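You operate a simulated robot arm through the tools that you are given. There is no shell and no other tool.

You run a simulated robot arm. Do the job below in one go: nothing can be reset, and whatever is moved stays where it is left.

TASK
Warm the cold steam main gently, then open it wide.
Fine: open the line drain, wind the main wheel to about 25, wait till the drain blows steam, close the drain.
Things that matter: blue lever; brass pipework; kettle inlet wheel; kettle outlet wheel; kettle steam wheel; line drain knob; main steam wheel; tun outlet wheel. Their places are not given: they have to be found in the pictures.

It is judged by the outcome, as a careful person would: the job done as asked, and still so three seconds after it is handed in. It fails if anything else is knocked over, pushed out of place, dropped, spilled or broken.

THE ROBOT
A 7-joint arm with a two-finger parallel gripper, fixed in place. Base frame: the origin is on the floor under the middle of its stand, x ahead of it, y to its left, z up. Lengths are in m, angles in degrees, forces in N, time in s.
With the tool pointing down near the work surface it reaches from about 0.22 to 0.74 m from the base axis. Its first joint turns from -166.0 to 166.0 degrees. Payload 1.57 kg.
The TCP is the grasp point between the finger pads, 0.03 m short of the fingertips. In the tool frame z runs along the fingers and y along their closing line. Largest opening 0.11 m; finger width 0.024, thickness 0.012; the body of the gripper, 0.048 by 0.112 m, starts 0.078 m behind the TCP.
Orientation is told as [roll, pitch, yaw] about the base's x, y, z axes, in that order, counted from this pose: with the fingers straight down and closing along the base's y, the tool's x points along the base's -x, its y along +y and its z along -z.

THE INTERFACE
- The arm moves only by the tool move_arm. Its argument "motion" is a list that holds one entry, the list of rows, each a list of 7 numbers: the turn, a rotation vector about the tool's x, y, z in degrees, then the shift along the tool's x, y, z in m, then the closure in counts, from 0 (fully open) to 255 (shut). In form: [[[ax, ay, az, tx, ty, tz, claw], ...]]. A call has 1 to 20 rows; each row shifts and turns the commanded pose from where the row before left it, along the tool's axes as they then stand. Rows are played at 5 a second. More than 0.05 m and 8.6 degrees between two rows, or a gripper value outside its range, and nothing of the call is played. Where a pose cannot be reached the arm comes as near as it can. A force on the tool above 40 N (or 10 N above the force at the start of the call, whichever is more), or a blocked arm, ends the call early, and 0.2 s more pass. Each finger travels about 0.045 m/s and halts on what it meets, pressing with about 21 N; the grip force reading is that of the motor and also rises with nothing between the fingers. The clock runs only during rows and for 0.2 s after the last one: add rows that do not move to give the fingers time. It gives the time, the measured TCP pose, the force on the tool (base axes), the opening and the grip force at its end, in the units of the frame above (readings bear some noise), with the torque about the TCP (base axes, N m) and any sound that the robot's microphone picked up.
- Cameras (640 x 400 px; columns grow to the right, rows downward): "scene" is fixed at [0.4118, 0.4946, 1.5838]; the picture's right is [-0.98, 0.20, 0.00], its down [0.12, 0.60, -0.79] and it looks along [-0.16, -0.78, -0.61] (base axes); focal length 363 px, centre (320, 200). "wrist" rides on the gripper at [0.07, 0.016, -0.141] in the tool frame; the picture's right is [-0.23, 0.97, 0.00], its down [-0.86, -0.20, -0.48] and it looks along [-0.47, -0.11, 0.88] (tool axes); focal length 222 px, centre (320, 200).
- snapshot(camera): a new picture of that camera. The clock stands still meanwhile.
- raise_lower(by): slides the trunk up (or, below 0, down) by that many m; the arm rides with it, the base frame stays. It gives what a move gives, with no picture.
- probe_pixels(camera, pixels): there is no depth. For up to 12 entries [column, row, z] of the newest picture of that camera ("zoom" is the newest enlarged one), the place [x, y] in the base frame at which the ray of that pixel passes the height z, good to about 0.002 m, but the place of the scene camera against the robot may be out by one fixed shift of up to 0.018 m in any direction. The clock stands still meanwhile.
- close_up(camera, box): a new picture of the part [left, top, right, bottom] of that camera's present view, enlarged. The clock stands still meanwhile.
- sign_off(): hands the job in; it is judged then, once.

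Open the gripper and draw the arm clear of the work before you hand the job in, unless the task says otherwise.

The tools are called after "Call:" as name(argument=value, ...) on one line, values as JSON. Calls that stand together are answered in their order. move_arm: Moves the arm, as the interface text tells. Its arguments: {"type":"object","properties":{"motion":{"type":"array"}},"required":["motion"]} The other tools are called the same way: raise_lower (by) moves the trunk up or down; snapshot (camera) takes a picture; probe_pixels (camera, pixels) gives the place at which the rays of pixels pass given heights; close_up (camera, box) takes an enlarged picture of a part of a camera's view; sign_off () hands the job in.

At the start:

```text
clock: 0.0
tool_pos: [0.2975, -0.3874, 1.1619]
tcp_rot: [0.0, 0.0, -0.1]
ft_force: [-0.4, -0.3, 0.7]
ft_torque: [0.01, 0.01, -0.01]
grip_width: 0.1101
grip_force: 0.2
trunk travel left (down, up): [-0.5, 0.09]
```

scene: 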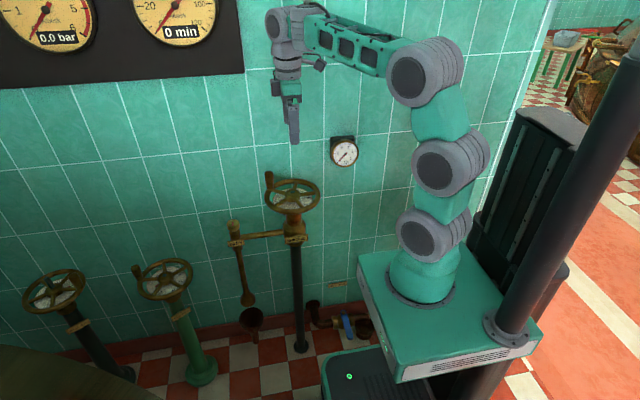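
wrist: 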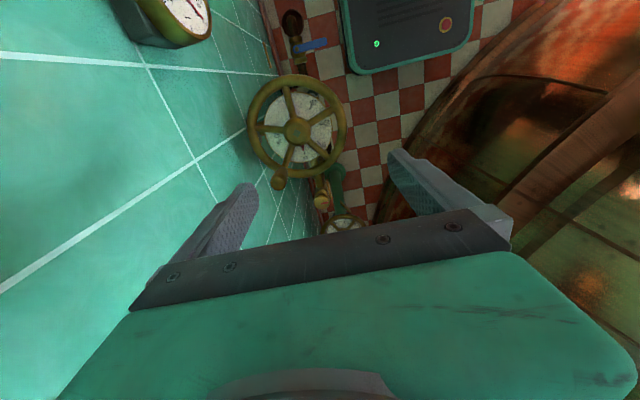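

The scene shows three wheels: one at about (292,195) with pipework and a knob at (234,230), and two others at (55,290) and (165,279). I'll take close-ups to identify each one.

Call:
close_up(camera="scene", box=[200, 150, 400, 275])

Call:
close_up(camera="scene", box=[0, 240, 240, 390])

Call:
close_up(camera="scene", box=[200, 260, 400, 385])

Call:
close_up(camera="wrist", box=[220, 0, 420, 250])

Call:
close_up(camera="scene", box=[0, 0, 240, 150])

```text
3.20 times, centred on (300, 212) of scene
```

zoom: 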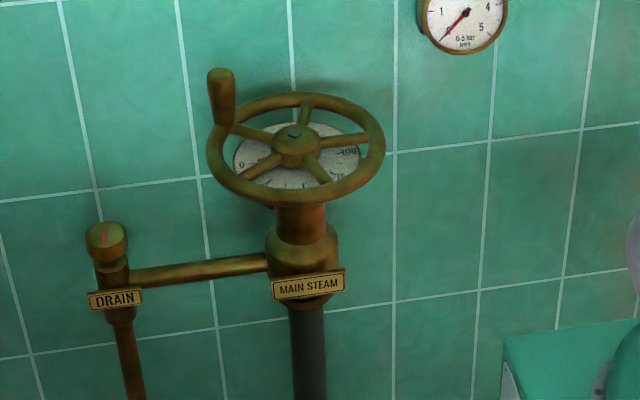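

```text
2.67 times, centred on (120, 315) of scene
```

zoom: 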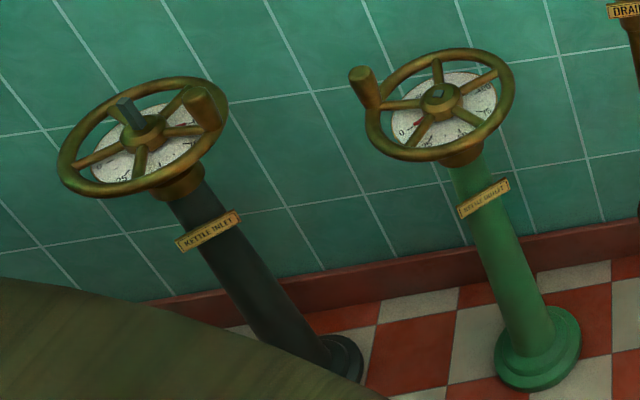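

```text
3.20 times, centred on (300, 322) of scene
```

zoom: 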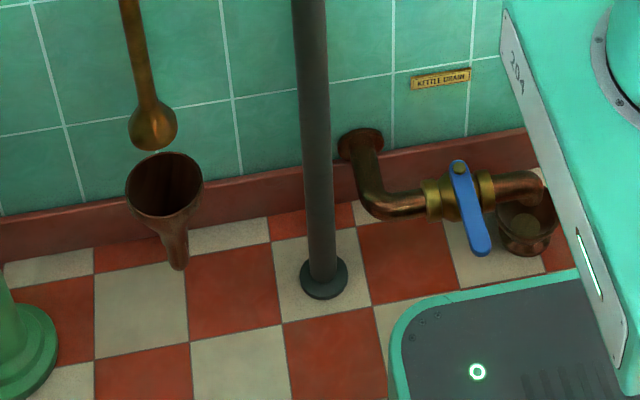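

```text
1.60 times, centred on (320, 125) of wrist
```

zoom: 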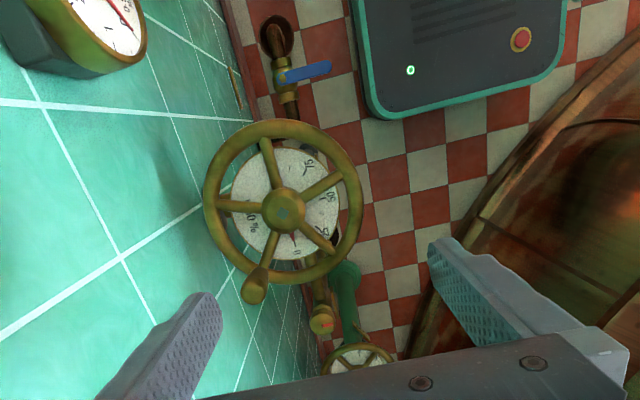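

```text
2.67 times, centred on (120, 75) of scene
```

zoom: 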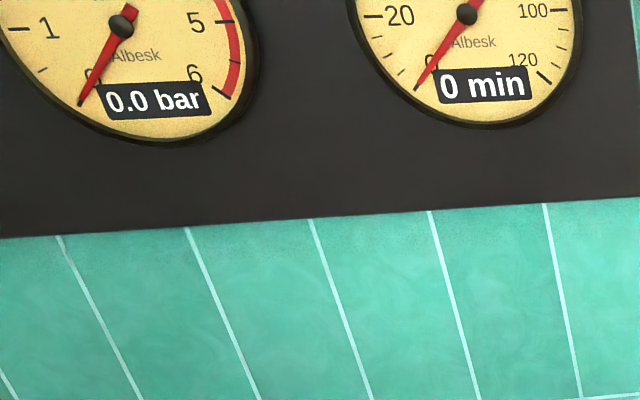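

From both views the main wheel hub is at about (0.295, -0.43, 0.90), and the drain knob (scene (234,228), wrist (320,199)) is at about (0.50, -0.434, 0.79). I'll move to a high spot over the drain knob to see it better.

Call:
move_arm(motion=[[[0, 0, 0, -0.034, -0.007, 0.012, 0], [0, 0, 0, -0.034, -0.007, 0.012, 0], [0, 0, 0, -0.034, -0.007, 0.012, 0], [0, 0, 0, -0.034, -0.007, 0.012, 0], [0, 0, 0, -0.034, -0.007, 0.012, 0], [0, 0, 0, -0.033, -0.007, 0.012, 0], [0, 0, 0, 0, 0, 0, 0], [0, 0, 0, 0, 0, 0, 0]]])

Call:
snapshot(camera="wrist")

Call:
snapshot(camera="scene")

```text
clock: 1.8
tool_pos: [0.5007, -0.4304, 1.0906]
tcp_rot: [0.0, 0.1, 0.0]
ft_force: [-0.8, -0.1, 0.5]
ft_torque: [-0.01, -0.01, -0.01]
grip_width: 0.1097
grip_force: 0.1
trunk travel left (down, up): [-0.5, 0.09]
```

```text
taken
```

wrist: 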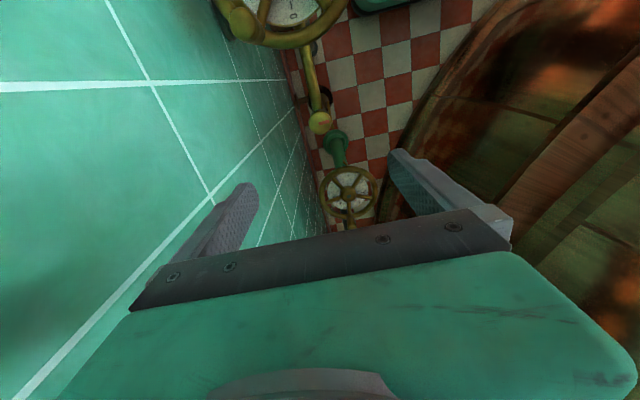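

```text
taken
```

scene: 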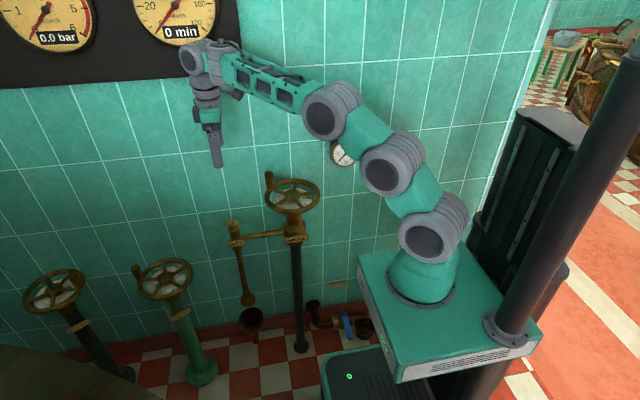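

The knob now shows at wrist (320,122), between the fingers. I'll enlarge it to read its marker and shape.

Call:
close_up(camera="wrist", box=[280, 90, 360, 140])

Call:
close_up(camera="scene", box=[214, 212, 254, 237])

Call:
close_up(camera="scene", box=[252, 165, 332, 215])

Call:
close_up(camera="wrist", box=[210, 0, 370, 100])

Call:
probe_pixels(camera="wrist", pixels=[[320, 122, 0.78], [320, 122, 0.8], [320, 122, 0.82]])

Call:
probe_pixels(camera="scene", pixels=[[233.5, 224, 0.78], [233.5, 224, 0.8], [233.5, 224, 0.82]])

```text
8.00 times, centred on (320, 115) of wrist
```

zoom: 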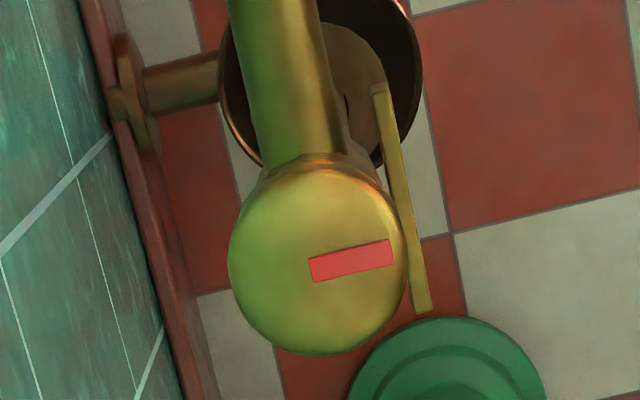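

```text
16.00 times, centred on (234, 224) of scene
```

zoom: 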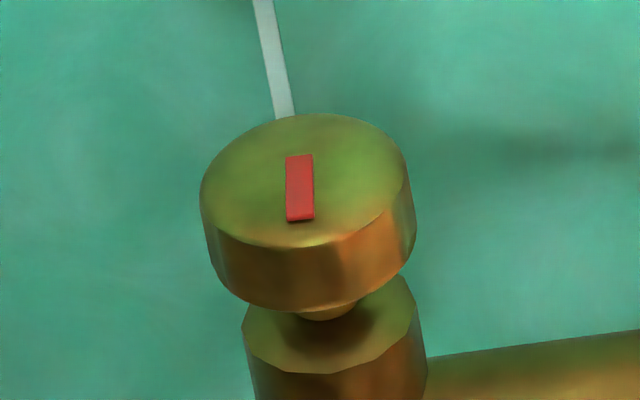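

```text
8.00 times, centred on (292, 190) of scene
```

zoom: 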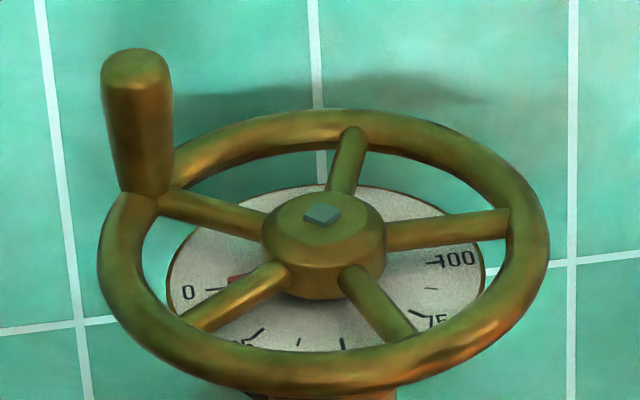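

```text
4.00 times, centred on (290, 50) of wrist
```

zoom: 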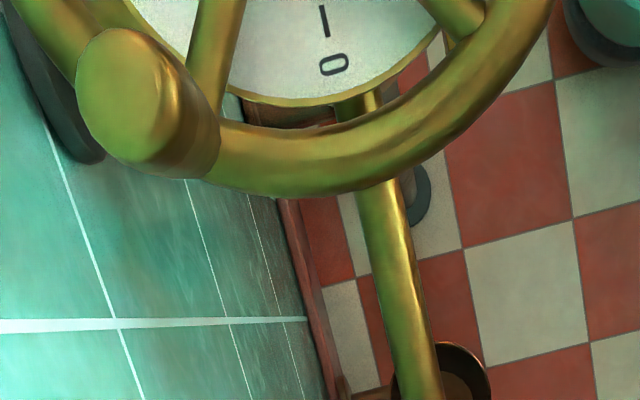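

```text
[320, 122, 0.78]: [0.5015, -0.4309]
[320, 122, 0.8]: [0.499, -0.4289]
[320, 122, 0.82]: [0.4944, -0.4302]
```

```text
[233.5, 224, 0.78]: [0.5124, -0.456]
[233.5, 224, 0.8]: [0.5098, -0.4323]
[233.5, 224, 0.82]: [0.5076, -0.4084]
```

The knob's red mark points toward +y, and the dial pointer reads 0. Before choosing a grip direction I need the wall position, so I'll probe the skirting/floor line and the wheel features.

Call:
probe_pixels(camera="scene", pixels=[[237, 341, 0.0], [285, 331, 0.0], [302, 346, 0.0], [234, 224, 0.79], [292, 190, 0.9], [292, 190, 0.92], [269, 175, 0.95]])

Call:
close_up(camera="scene", box=[210, 215, 310, 277])

Call:
probe_pixels(camera="wrist", pixels=[[210, 200, 1.0], [292, 120, 0.3], [280, 78, 0.5]])

```text
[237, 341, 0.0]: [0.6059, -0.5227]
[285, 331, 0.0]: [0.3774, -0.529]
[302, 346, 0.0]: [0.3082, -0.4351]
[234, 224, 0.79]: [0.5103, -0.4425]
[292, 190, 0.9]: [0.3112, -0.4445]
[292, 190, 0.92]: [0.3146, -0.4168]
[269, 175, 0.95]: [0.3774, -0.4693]
```

```text
6.40 times, centred on (260, 246) of scene
```

zoom: 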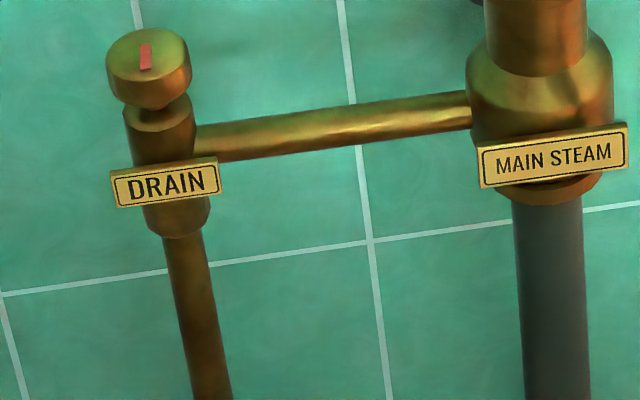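

```text
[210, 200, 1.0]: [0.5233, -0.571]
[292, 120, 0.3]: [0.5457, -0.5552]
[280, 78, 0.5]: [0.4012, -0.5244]
```

The wall is at about y=-0.55, so the camera side should stay on +y. I'll yaw the tool -90° (fingers closing along x) so that I can later turn the knob counter-clockwise.

Call:
move_arm(motion=[[[0, 0, 8.2, 0, 0, 0, 0], [0, 0, 8.2, 0, 0, 0, 0], [0, 0, 8.2, 0, 0, 0, 0], [0, 0, 8.2, 0, 0, 0, 0], [0, 0, 8.2, 0, 0, 0, 0], [0, 0, 8.2, 0, 0, 0, 0], [0, 0, 8.2, 0, 0, 0, 0], [0, 0, 8.2, 0, 0, 0, 0], [0, 0, 8.2, 0, 0, 0, 0], [0, 0, 8.2, 0, 0, 0, 0], [0, 0, 8.0, 0, 0, 0, 0], [0, 0, 0, 0, 0, 0, 0], [0, 0, 0, 0, 0, 0, 0]]])

Call:
snapshot(camera="wrist")

Call:
snapshot(camera="scene")

```text
clock: 4.6
tool_pos: [0.5012, -0.4307, 1.0893]
tcp_rot: [0.0, 0.0, -90.1]
ft_force: [1.0, -0.3, 0.7]
ft_torque: [0.03, -0.03, -0.02]
grip_width: 0.1101
grip_force: 0.0
trunk travel left (down, up): [-0.5, 0.09]
```

```text
taken
```

wrist: 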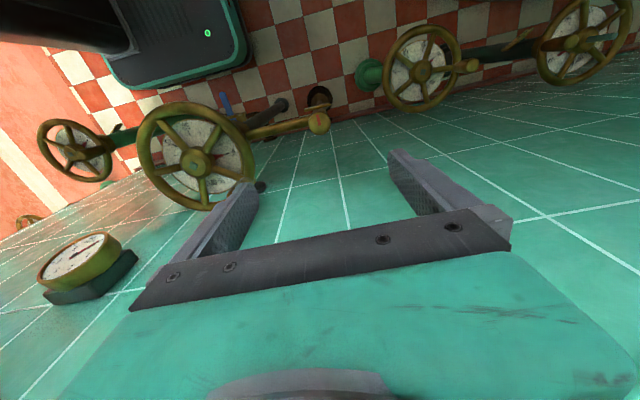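

```text
taken
```

scene: 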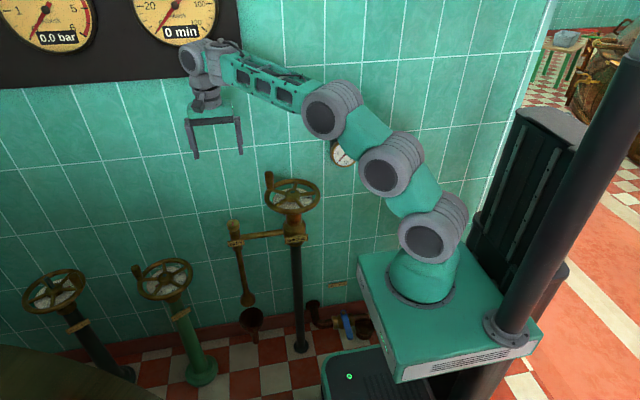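

The yaw change worked and the knob is at wrist (319,122). I'll enlarge it for precise centring.

Call:
close_up(camera="wrist", box=[280, 97, 360, 147])

Call:
close_up(camera="wrist", box=[120, 80, 280, 180])

```text
8.00 times, centred on (320, 122) of wrist
```

zoom: 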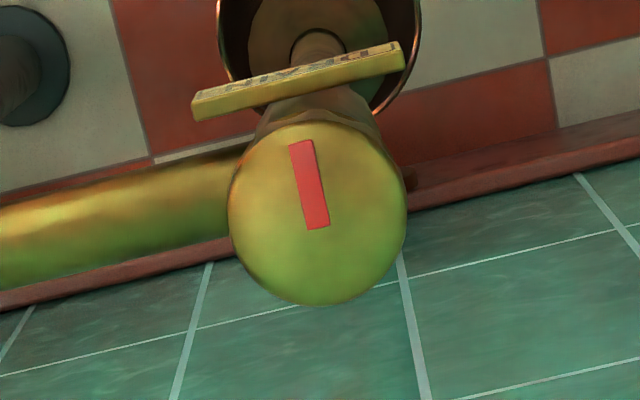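

```text
4.00 times, centred on (200, 130) of wrist
```

zoom: 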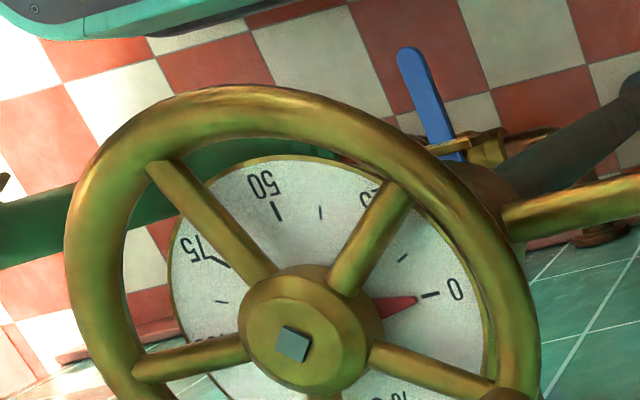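

The knob's top-face centre is at wrist (319.7,123.3), and the pointer on the main dial sits at 0. I'll probe the knob centre.

Call:
probe_pixels(camera="wrist", pixels=[[319.7, 123.3, 0.775], [319.7, 123.3, 0.785], [319.7, 123.3, 0.795]])

```text
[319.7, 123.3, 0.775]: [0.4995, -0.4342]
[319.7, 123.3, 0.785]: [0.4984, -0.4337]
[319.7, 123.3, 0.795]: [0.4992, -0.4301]
```

The knob centre is at about (0.4995, -0.432). I'll descend with the fingers open to TCP z≈0.87 and check again from there.

Call:
move_arm(motion=[[[0, 0, 0, -0.001, -0.0015, 0.037, 0], [0, 0, 0, 0, 0, 0.037, 0], [0, 0, 0, 0, 0, 0.037, 0], [0, 0, 0, 0, 0, 0.037, 0], [0, 0, 0, 0, 0, 0.037, 0], [0, 0, 0, 0, 0, 0.034, 0], [0, 0, 0, 0, 0, 0, 0], [0, 0, 0, 0, 0, 0, 0]]])

Call:
snapshot(camera="wrist")

Call:
snapshot(camera="scene")

```text
clock: 6.4
tool_pos: [0.4988, -0.4307, 0.8716]
tcp_rot: [0.0, 0.0, -89.9]
ft_force: [0.2, -0.9, 0.0]
ft_torque: [-0.02, -0.02, -0.01]
grip_width: 0.1102
grip_force: 0.1
trunk travel left (down, up): [-0.5, 0.09]
```

```text
taken
```

wrist: 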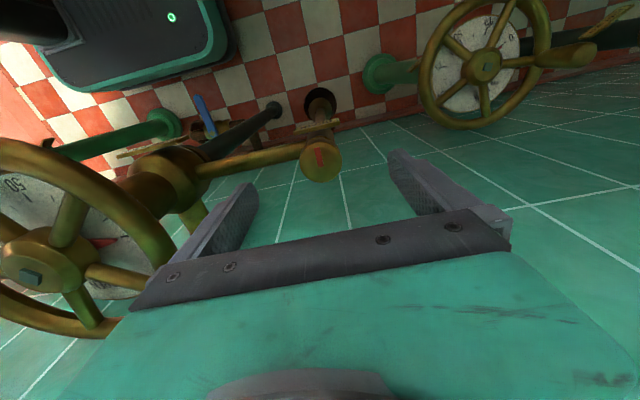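

```text
taken
```

scene: 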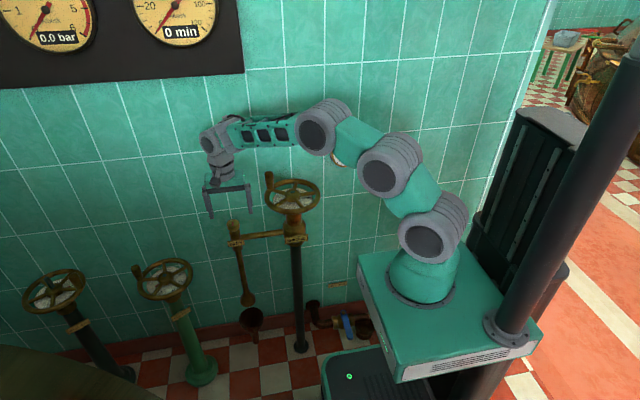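

The knob is at about (320,157) in the wrist view. I'll zoom for exact centring and height.

Call:
close_up(camera="wrist", box=[280, 130, 360, 180])

Call:
close_up(camera="scene", box=[190, 165, 290, 228])

```text
8.00 times, centred on (320, 155) of wrist
```

zoom: 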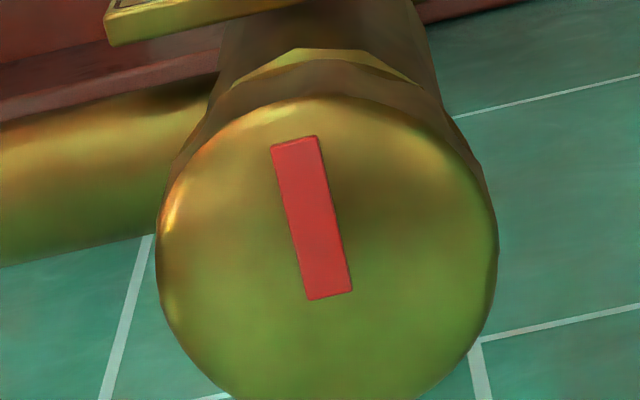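

```text
6.35 times, centred on (240, 196) of scene
```

zoom: 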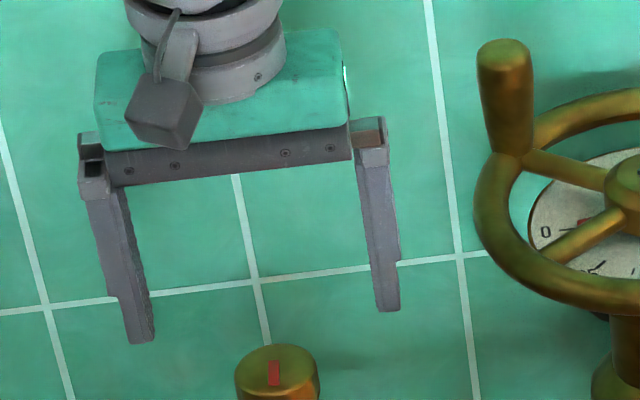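

The knob top is at z≈0.80, about 0.041 m across, centred at (0.4996,-0.431). I'll descend 0.08 m and close on it.

Call:
move_arm(motion=[[[0, 0, 0, 0, 0.0005, 0.03, 0], [0, 0, 0, 0, 0, 0.03, 0], [0, 0, 0, 0, 0, 0.02, 0], [0, 0, 0, 0, 0, 0, 0], [0, 0, 0, 0, 0, 0, 0]]])

Call:
close_up(camera="wrist", box=[200, 120, 440, 270])

Call:
close_up(camera="scene", box=[190, 185, 290, 248])

```text
clock: 7.6
tool_pos: [0.4988, -0.4312, 0.7906]
tcp_rot: [0.0, -0.1, -89.9]
ft_force: [-0.1, 0.2, 0.9]
ft_torque: [0.01, 0.02, -0.01]
grip_width: 0.11
grip_force: 0.1
trunk travel left (down, up): [-0.5, 0.09]
```

```text
2.67 times, centred on (320, 195) of wrist
```

zoom: 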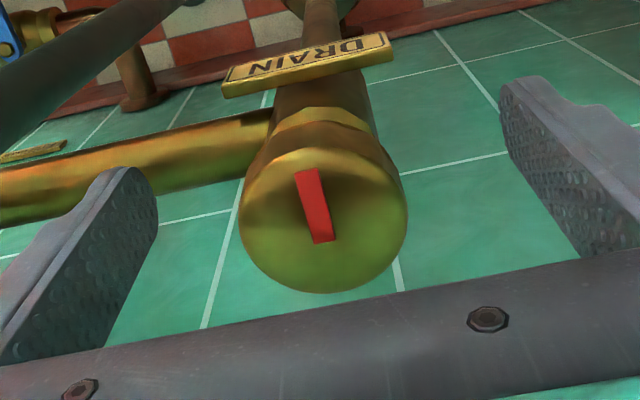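

```text
6.35 times, centred on (240, 216) of scene
```

zoom: 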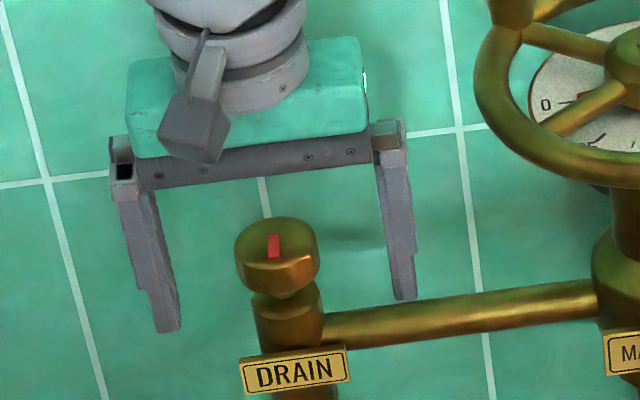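

The knob is centred between the fingers, with its top about 0.012 m above the TCP. I'll close the gripper on it.

Call:
move_arm(motion=[[[0, 0, 0, 0, 0, 0, 100], [0, 0, 0, 0, 0, 0, 160], [0, 0, 0, 0, 0, 0, 200], [0, 0, 0, 0, 0, 0, 200], [0, 0, 0, 0, 0, 0, 200], [0, 0, 0, 0, 0, 0, 200]]])

Call:
close_up(camera="wrist", box=[200, 120, 440, 270])

```text
clock: 9.0
tool_pos: [0.5011, -0.4306, 0.7909]
tcp_rot: [0.0, -0.1, -89.9]
ft_force: [3.7, -0.2, -1.2]
ft_torque: [-0.12, 0.02, -0.01]
grip_width: 0.0419
grip_force: 30.4
trunk travel left (down, up): [-0.5, 0.09]
```

```text
2.67 times, centred on (320, 195) of wrist
```

zoom: 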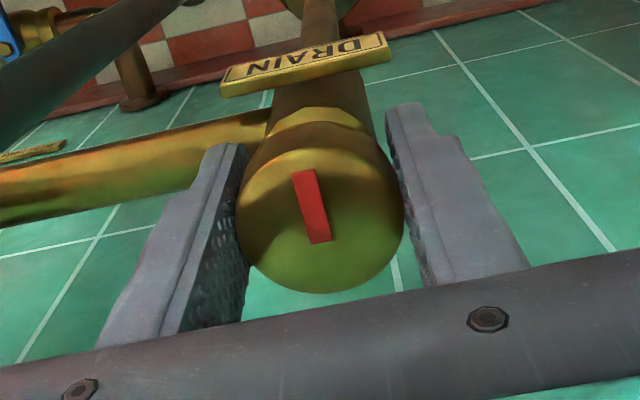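

I have the knob (opening 0.0419, side force only 3.7 N). I'll turn it counter-clockwise about 30° first and watch the torque and sound.

Call:
move_arm(motion=[[[0, 0, -4, 0, 0.001, 0, 200], [0, 0, -5, 0, 0, 0, 200], [0, 0, -7, 0, 0, 0, 200], [0, 0, -7, 0, 0, 0, 200], [0, 0, -7, 0, 0, 0, 200], [0, 0, 0, 0, 0, 0, 200]]])

Call:
close_up(camera="wrist", box=[200, 120, 440, 270])

Call:
close_up(camera="scene", box=[190, 185, 290, 248])

```text
clock: 10.4
tool_pos: [0.4998, -0.4316, 0.7919]
tcp_rot: [0.0, 0.0, -59.8]
ft_force: [-1.1, 1.4, 2.5]
ft_torque: [0.11, 0.35, 0.03]
grip_width: 0.0421
grip_force: 44.9
trunk travel left (down, up): [-0.5, 0.09]
```

```text
2.67 times, centred on (320, 195) of wrist
```

zoom: 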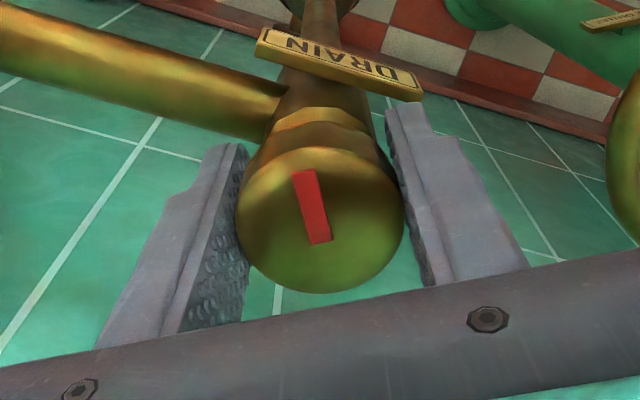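

```text
6.35 times, centred on (240, 216) of scene
```

zoom: 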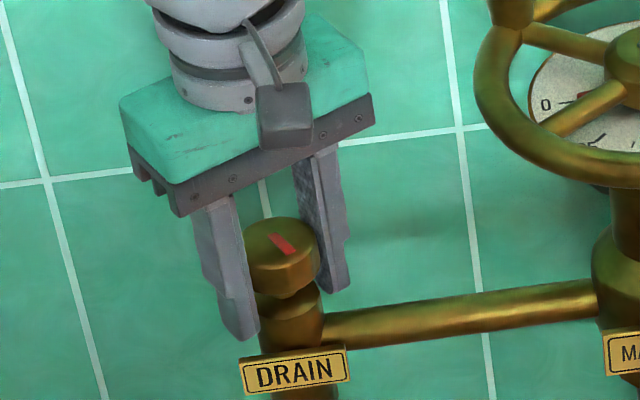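

The knob turns easily with the gripper and its mark has moved about 30° counter-clockwise. I'll go on to about 90°, watching for a stop.

Call:
move_arm(motion=[[[0, 0, -7, 0, 0, 0, 200], [0, 0, -8, 0, 0, 0, 200], [0, 0, -8, 0, 0, 0, 200], [0, 0, -8, 0, 0, 0, 200], [0, 0, -8, 0, 0, 0, 200], [0, 0, -8, 0, 0, 0, 200], [0, 0, -8, 0, 0, 0, 200], [0, 0, -5, 0, 0, 0, 200], [0, 0, 0, 0, 0, 0, 200]]])

Call:
close_up(camera="wrist", box=[200, 120, 440, 270])

Call:
close_up(camera="scene", box=[190, 185, 290, 248])

Call:
snapshot(camera="scene")

```text
clock: 12.4
tool_pos: [0.4988, -0.4305, 0.7899]
tcp_rot: [0.1, 0.0, 0.1]
ft_force: [-2.9, 3.9, 3.4]
ft_torque: [-0.11, 0.33, -0.02]
grip_width: 0.0419
grip_force: 45.0
trunk travel left (down, up): [-0.5, 0.09]
```

```text
2.67 times, centred on (320, 195) of wrist
```

zoom: 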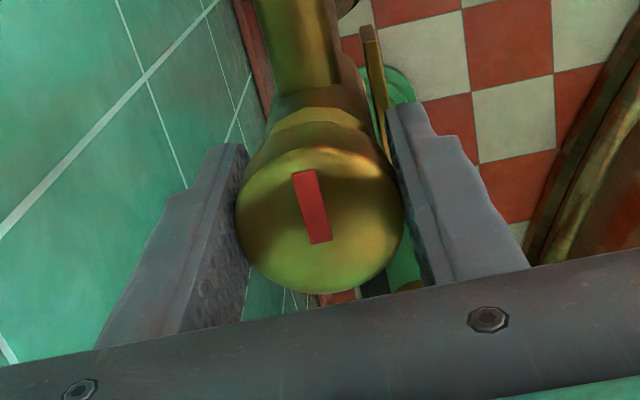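

```text
6.35 times, centred on (240, 216) of scene
```

zoom: 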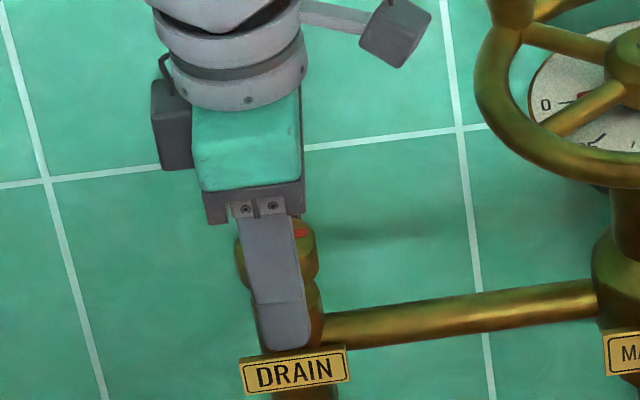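

```text
taken
```

scene: 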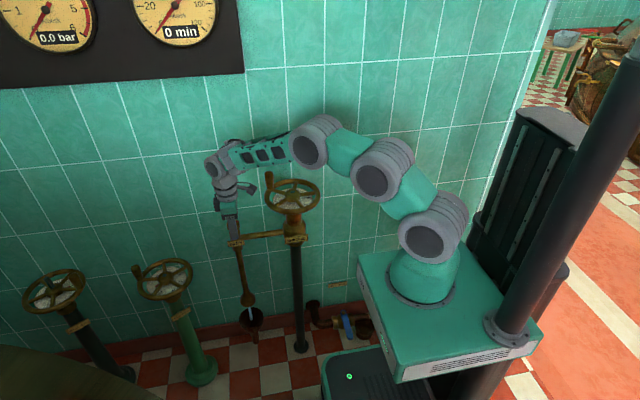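

The knob has turned 90° with no stop yet, and something white shows at the drain outlet near (250,312). I'll zoom in there.

Call:
close_up(camera="scene", box=[210, 285, 290, 335])

```text
8.00 times, centred on (250, 310) of scene
```

zoom: 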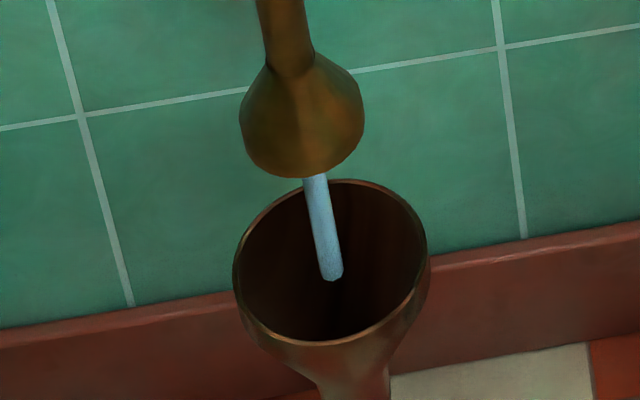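

Water is running from the drain, so it is open. I'll turn a little further to feel whether it reaches a stop.

Call:
move_arm(motion=[[[0, 0, -4, 0, 0, 0, 200], [0, 0, -4, 0, 0, 0, 200], [0, 0, -4, 0, 0, 0, 200], [0, 0, -4, 0, 0, 0, 200], [0, 0, 0, 0, 0, 0, 200]]])

Call:
close_up(camera="wrist", box=[200, 120, 440, 270])

Call:
close_up(camera="scene", box=[210, 285, 290, 335])

```text
clock: 13.6
tool_pos: [0.5009, -0.4302, 0.7906]
tcp_rot: [0.0, 0.0, 16.0]
ft_force: [2.0, 5.2, 1.1]
ft_torque: [-0.14, 0.17, -1.0]
grip_width: 0.0406
grip_force: 45.2
trunk travel left (down, up): [-0.5, 0.09]
```

```text
2.67 times, centred on (320, 195) of wrist
```

zoom: 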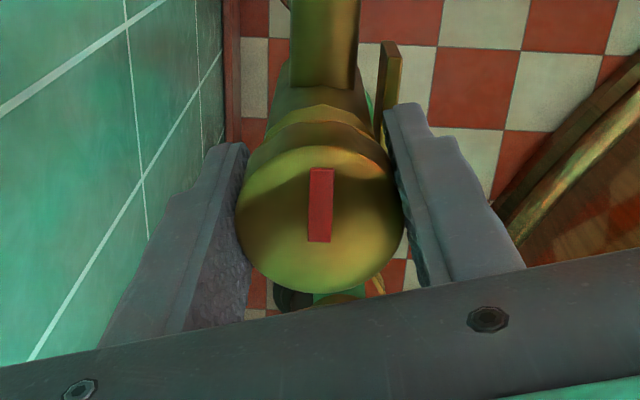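

```text
8.00 times, centred on (250, 310) of scene
```

zoom: 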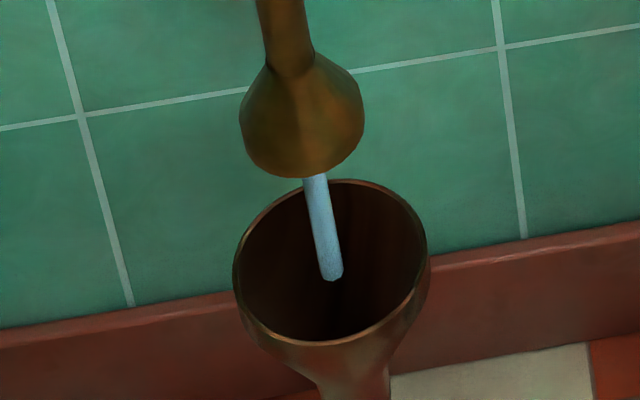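

The torque rose to 1.0 N·m and the mark stopped at 90°, so the drain is fully open. I'll release, rise, and turn back toward yaw 0.

Call:
move_arm(motion=[[[0, 0, 4, 0, 0, 0, 200], [0, 0, 0, 0, 0, 0, 100], [0, 0, 0, 0, 0, 0, 0], [0, 0, 0, 0, 0, 0, 0], [0, 0, 0, 0, 0, 0, 0], [0, 0, 0, 0, 0, 0, 0], [0, 0, 0, 0, 0, -0.04, 0], [0, 0, 0, 0, 0, -0.04, 0], [0, 0, 0, 0, 0, -0.045, 0], [0, 0, 4, 0, 0, -0.045, 0], [0, 0, 4, 0, 0, -0.045, 0], [0, 0, 4, 0, 0, -0.045, 0], [0, 0, 0, 0, 0, -0.04, 0], [0, 0, 0, 0, 0, 0, 0], [0, 0, 0, 0, 0, 0, 0]]])

Call:
snapshot(camera="wrist")

Call:
snapshot(camera="scene")

```text
clock: 16.8
tool_pos: [0.5015, -0.4314, 1.0926]
tcp_rot: [0.0, 0.0, 0.1]
ft_force: [-1.0, -0.1, 0.0]
ft_torque: [0.0, 0.02, -0.01]
grip_width: 0.1101
grip_force: 0.0
trunk travel left (down, up): [-0.5, 0.09]
```

```text
taken
```

wrist: 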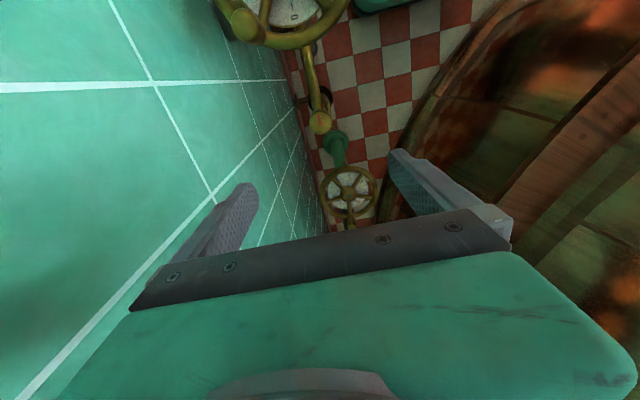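

```text
taken
```

scene: 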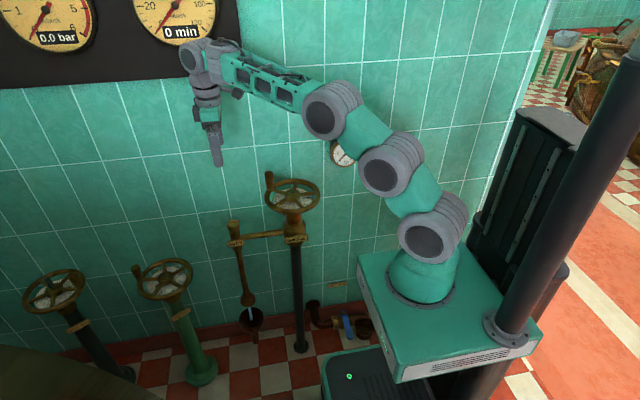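

Water is running steadily and the drain knob is free of the gripper. I'll move over to the main wheel, high up, and turn to yaw -90 for a good look at the wheel, handle and dial.

Call:
move_arm(motion=[[[0, 0, 0, 0.043, 0, 0, 0], [0, 0, 0, 0.043, 0, 0, 0], [0, 0, 0, 0.043, 0, 0, 0], [0, 0, 0, 0.043, 0, 0, 0], [0, 0, 8.2, 0, 0, 0, 0], [0, 0, 8.2, 0, 0, 0, 0], [0, 0, 8.2, 0, 0, 0, 0], [0, 0, 8.2, 0, 0, 0, 0], [0, 0, 8.2, 0, 0, 0, 0], [0, 0, 8.2, 0, 0, 0, 0], [0, 0, 8.2, 0, 0, 0, 0], [0, 0, 8.2, 0, 0, 0, 0], [0, 0, 8.2, 0, 0, 0, 0], [0, 0, 8.2, 0, 0, 0, 0], [0, 0, 8.0, 0, 0, 0, 0], [0, 0, 0, 0, 0, 0, 0], [0, 0, 0, 0, 0, 0, 0]]])

Call:
snapshot(camera="wrist")

Call:
snapshot(camera="scene")

```text
clock: 20.4
tool_pos: [0.3295, -0.4302, 1.0909]
tcp_rot: [0.1, 0.0, -90.1]
ft_force: [0.6, -0.3, -0.7]
ft_torque: [0.02, -0.02, 0.03]
grip_width: 0.1104
grip_force: 0.1
trunk travel left (down, up): [-0.5, 0.09]
```

```text
taken
```

wrist: 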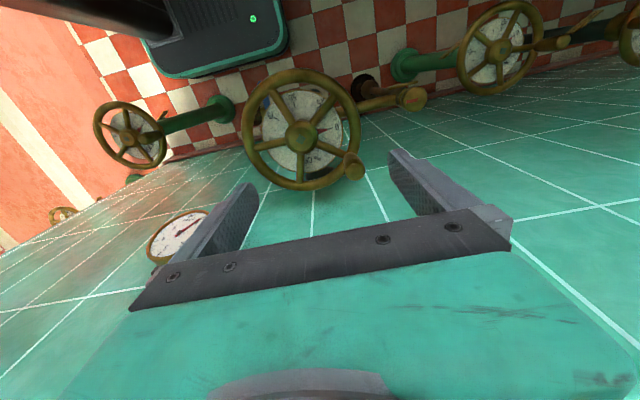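

```text
taken
```

scene: 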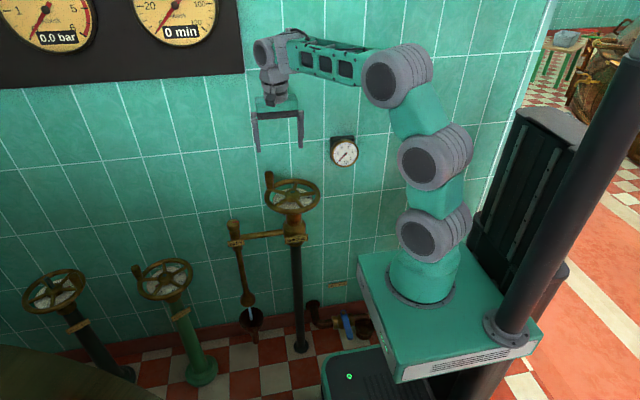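

The wheel hub is now at wrist (300,136) and the handle top at about (354,165). I'll zoom in to read the dial and measure.

Call:
close_up(camera="wrist", box=[224, 60, 384, 200])

Call:
probe_pixels(camera="wrist", pixels=[[300, 136, 0.9], [300, 136, 0.91], [300, 136, 0.92], [354, 164, 0.95], [354, 164, 0.97], [150, 270, 0.9]])

Call:
close_up(camera="scene", box=[320, 125, 368, 175])

```text
2.86 times, centred on (304, 130) of wrist
```

zoom: 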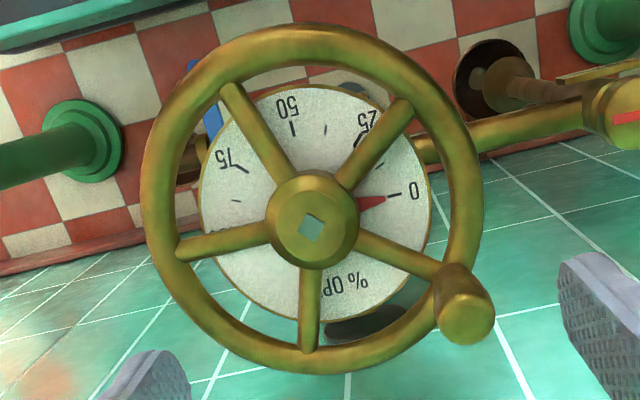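

```text
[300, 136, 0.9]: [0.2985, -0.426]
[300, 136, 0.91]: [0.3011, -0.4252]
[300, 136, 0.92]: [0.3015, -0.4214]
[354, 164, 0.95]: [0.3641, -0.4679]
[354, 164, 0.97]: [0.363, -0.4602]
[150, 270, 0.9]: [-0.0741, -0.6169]
```

```text
8.00 times, centred on (344, 150) of scene
```

zoom: 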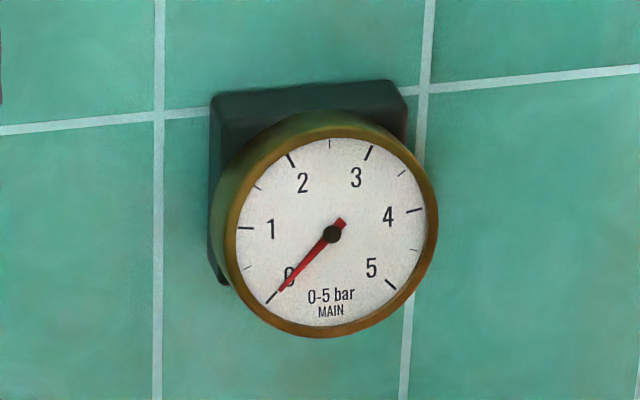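

The dial runs 0 (at +x), 25, 50 (at +y), 75, 100 (at -x), and the pointer reads 0. The handle top is near (0.366,-0.479,0.953), at radius 0.085 from a hub near (0.297,-0.4285). The wall is close behind, so I'll set yaw -60 with a 25° lean away from the wall and hover over the handle with the fingers partly closed.

Call:
move_arm(motion=[[[0, 0, -7.5, 0, 0, 0, 50], [0, 0, -7.5, 0, 0, 0, 100], [0, 0, -7.5, 0, 0, 0, 100], [0, 0, -7.5, 0, 0, 0, 100], [0, -6.25, 0, 0, 0, 0, 100], [0, -6.25, 0, 0, 0, 0, 100], [0, -6.25, 0, 0, 0, 0, 100], [0, -6.25, 0, 0, 0, 0, 100], [0, 0, 0, -0.0069, 0.0024, 0.033, 100], [0, 0, 0, -0.0069, 0.0024, 0.033, 100], [0, 0, 0, -0.0069, 0.0024, 0.033, 100], [0, 0, 0, 0, 0, 0, 100], [0, 0, 0, 0, 0, 0, 100]]])

Call:
snapshot(camera="wrist")

Call:
snapshot(camera="scene")

Call:
close_up(camera="scene", box=[220, 110, 348, 190])

```text
clock: 23.2
tool_pos: [0.3643, -0.4791, 1.0101]
tcp_rot: [-0.1, -24.9, -59.9]
ft_force: [-0.5, -0.3, 0.0]
ft_torque: [-0.01, 0.0, 0.03]
grip_width: 0.0667
grip_force: 0.0
trunk travel left (down, up): [-0.5, 0.09]
```

```text
taken
```

wrist: 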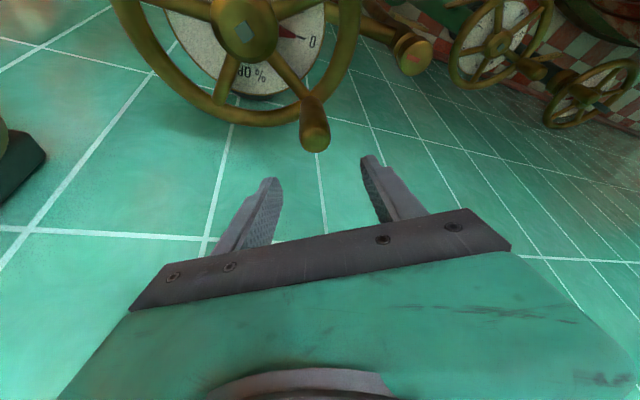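

```text
taken
```

scene: 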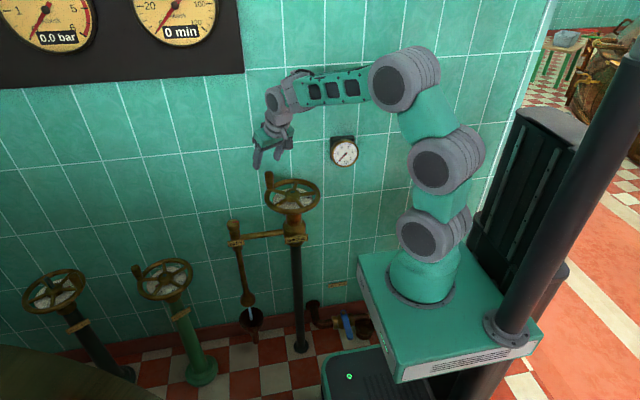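

```text
5.00 times, centred on (284, 150) of scene
```

zoom: 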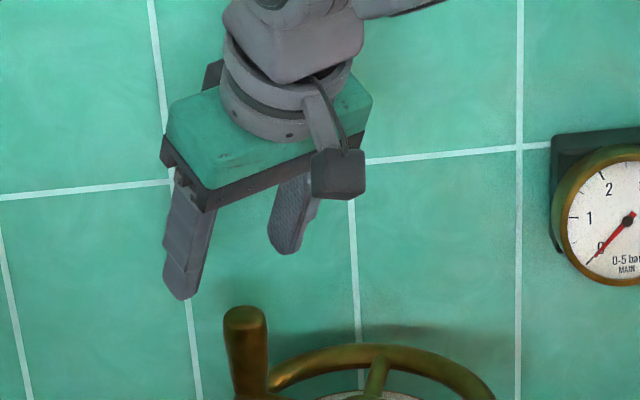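

The pose is as intended and the handle top shows at about wrist (316,140). I'll zoom and probe to fix the handle's position.

Call:
close_up(camera="wrist", box=[270, 80, 366, 160])

Call:
probe_pixels(camera="wrist", pixels=[[316, 139, 0.94], [316, 139, 0.95], [316, 139, 0.96], [245, 27, 0.88], [245, 27, 0.89], [245, 27, 0.9]])

```text
5.00 times, centred on (318, 120) of wrist
```

zoom: 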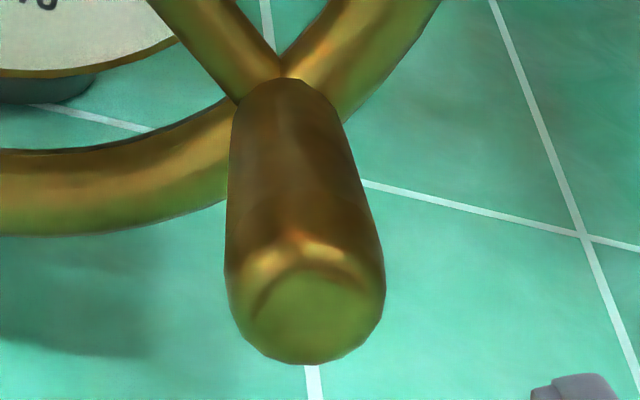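

```text
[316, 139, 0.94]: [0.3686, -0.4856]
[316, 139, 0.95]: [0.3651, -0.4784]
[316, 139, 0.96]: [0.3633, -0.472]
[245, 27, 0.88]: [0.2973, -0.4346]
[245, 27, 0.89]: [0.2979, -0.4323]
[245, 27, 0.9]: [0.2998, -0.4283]
```

The handle top is at about (0.366,-0.479,0.953) and 0.027 m thick, which lines up with the tool. I'll descend 0.075 m straight down around it.

Call:
move_arm(motion=[[[0, 0, 0, 0.0102, 0.0003, 0.0228, 100], [0, 0, 0, 0.0102, 0.0003, 0.0228, 100], [0, 0, 0, 0.0102, 0.0003, 0.0229, 100], [0, 0, 0, 0, 0, 0, 100], [0, 0, 0, 0, 0, 0, 100]]])

Call:
snapshot(camera="wrist")

Call:
close_up(camera="scene", box=[220, 130, 348, 210])

```text
clock: 24.4
tool_pos: [0.3661, -0.4799, 0.934]
tcp_rot: [0.0, -25.1, -60.0]
ft_force: [-0.5, 0.9, 0.4]
ft_torque: [0.01, 0.03, -0.01]
grip_width: 0.0669
grip_force: 0.0
trunk travel left (down, up): [-0.5, 0.09]
```

```text
taken
```

wrist: 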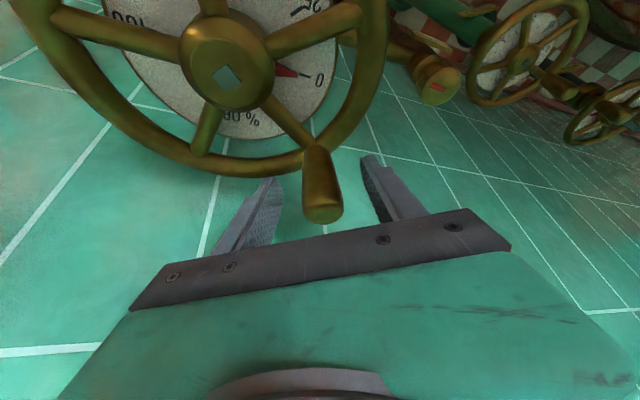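

```text
5.00 times, centred on (284, 170) of scene
```

zoom: 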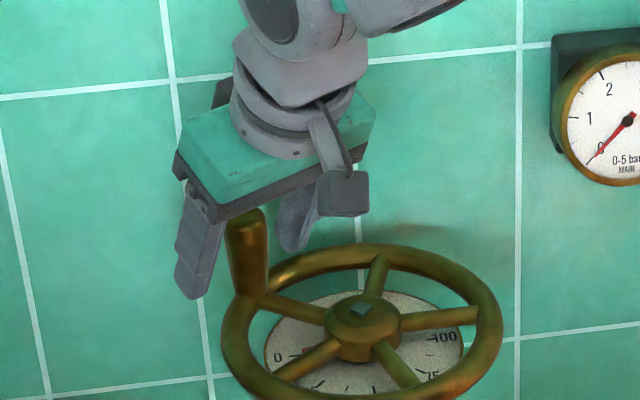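

The handle lies between the fingers and passes through the TCP's image point (321,194). I'll close on it.

Call:
move_arm(motion=[[[0, 0, 0, 0, 0, 0, 150], [0, 0, 0, 0, 0, 0, 210], [0, 0, 0, 0, 0, 0, 220], [0, 0, 0, 0, 0, 0, 220], [0, 0, 0, 0, 0, 0, 220]]])

Call:
snapshot(camera="wrist")

```text
clock: 25.6
tool_pos: [0.3665, -0.4791, 0.9347]
tcp_rot: [-0.1, -25.1, -59.8]
ft_force: [5.0, 2.9, -1.4]
ft_torque: [0.12, -0.13, 0.04]
grip_width: 0.027
grip_force: 36.2
trunk travel left (down, up): [-0.5, 0.09]
```

```text
taken
```

wrist: 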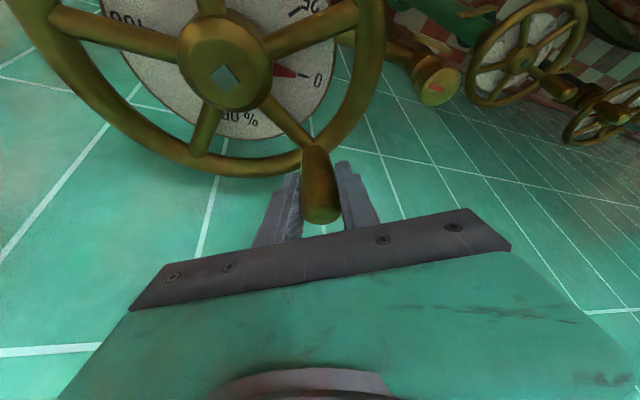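

I have the handle (opening 0.027, light forces). I'll wind it slowly counter-clockwise along its circle, 12° first, and read the pointer.

Call:
move_arm(motion=[[[-1.268, 0, -2.719, 0.00165, 0.00402, -0.00077, 220], [-1.268, 0, -2.719, 0.00165, 0.00402, -0.00077, 220], [-1.268, 0, -2.719, 0.00165, 0.00402, -0.00077, 220], [-1.268, 0, -2.719, 0.00165, 0.00402, -0.00077, 220], [0, 0, 0, 0, 0, 0, 220]]])

Call:
snapshot(camera="wrist")

Call:
close_up(camera="scene", box=[220, 130, 348, 210])

```text
clock: 26.8
tool_pos: [0.3745, -0.4659, 0.9349]
tcp_rot: [0.0, -25.0, -48.0]
ft_force: [-5.0, -8.2, -2.3]
ft_torque: [-0.31, -0.05, 0.42]
grip_width: 0.0272
grip_force: 37.3
trunk travel left (down, up): [-0.5, 0.09]
```

```text
taken
```

wrist: 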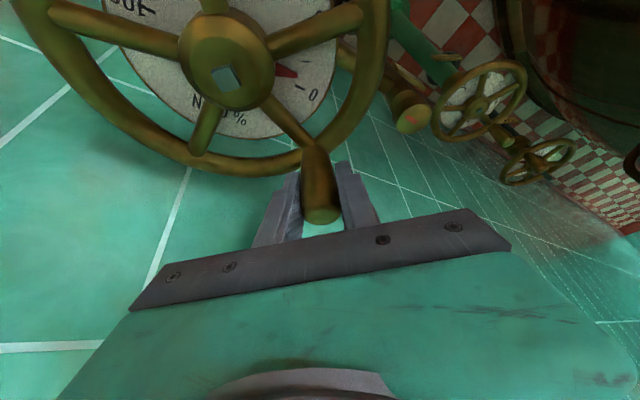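

```text
5.00 times, centred on (284, 170) of scene
```

zoom: 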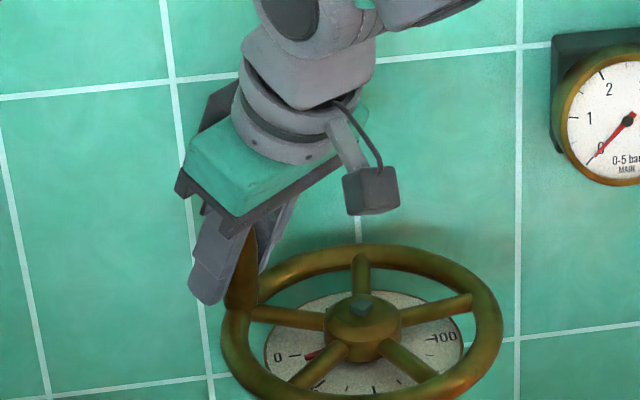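

The wheel turns 1:1 with the pointer, which has left 0 (about 6–7%). The force is about 10 N and there's no sound yet. I'll go on slowly for another 15°.

Call:
move_arm(motion=[[[-1.057, 0, -2.266, 0.00138, 0.00335, -0.00064, 220], [-1.057, 0, -2.266, 0.00138, 0.00335, -0.00064, 220], [-1.057, 0, -2.266, 0.00138, 0.00335, -0.00064, 220], [-1.057, 0, -2.266, 0.00138, 0.00335, -0.00064, 220], [-1.057, 0, -2.266, 0.00138, 0.00335, -0.00064, 220], [-1.057, 0, -2.266, 0.00138, 0.00335, -0.00064, 220], [0, 0, 0, 0, 0, 0, 220]]])

Call:
snapshot(camera="wrist")

Call:
snapshot(camera="scene")

Call:
close_up(camera="scene", box=[240, 125, 368, 205])

```text
clock: 28.4
tool_pos: [0.3804, -0.4449, 0.9342]
tcp_rot: [0.2, -24.9, -33.0]
ft_force: [-6.4, -7.2, -2.8]
ft_torque: [-0.44, -0.2, 0.37]
grip_width: 0.0267
grip_force: 37.3
trunk travel left (down, up): [-0.5, 0.09]
```

```text
taken
```

wrist: 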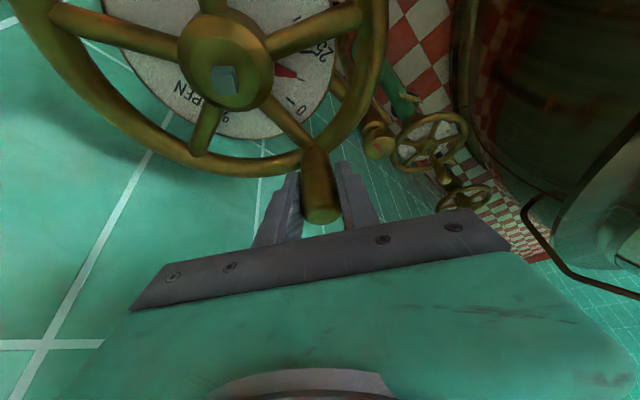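

```text
taken
```

scene: 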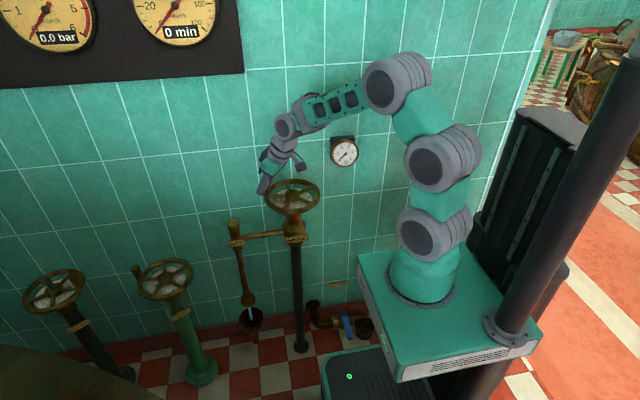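

```text
5.00 times, centred on (304, 165) of scene
```

zoom: 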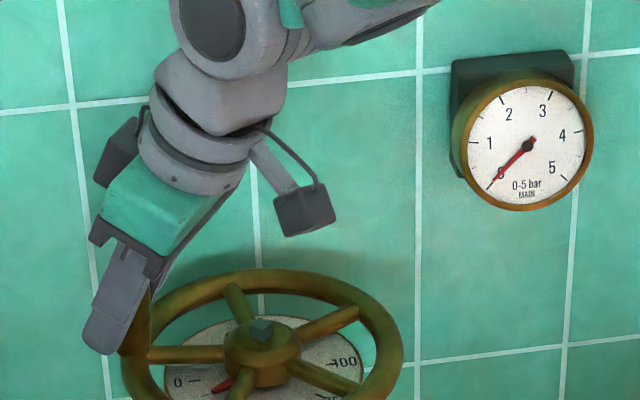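

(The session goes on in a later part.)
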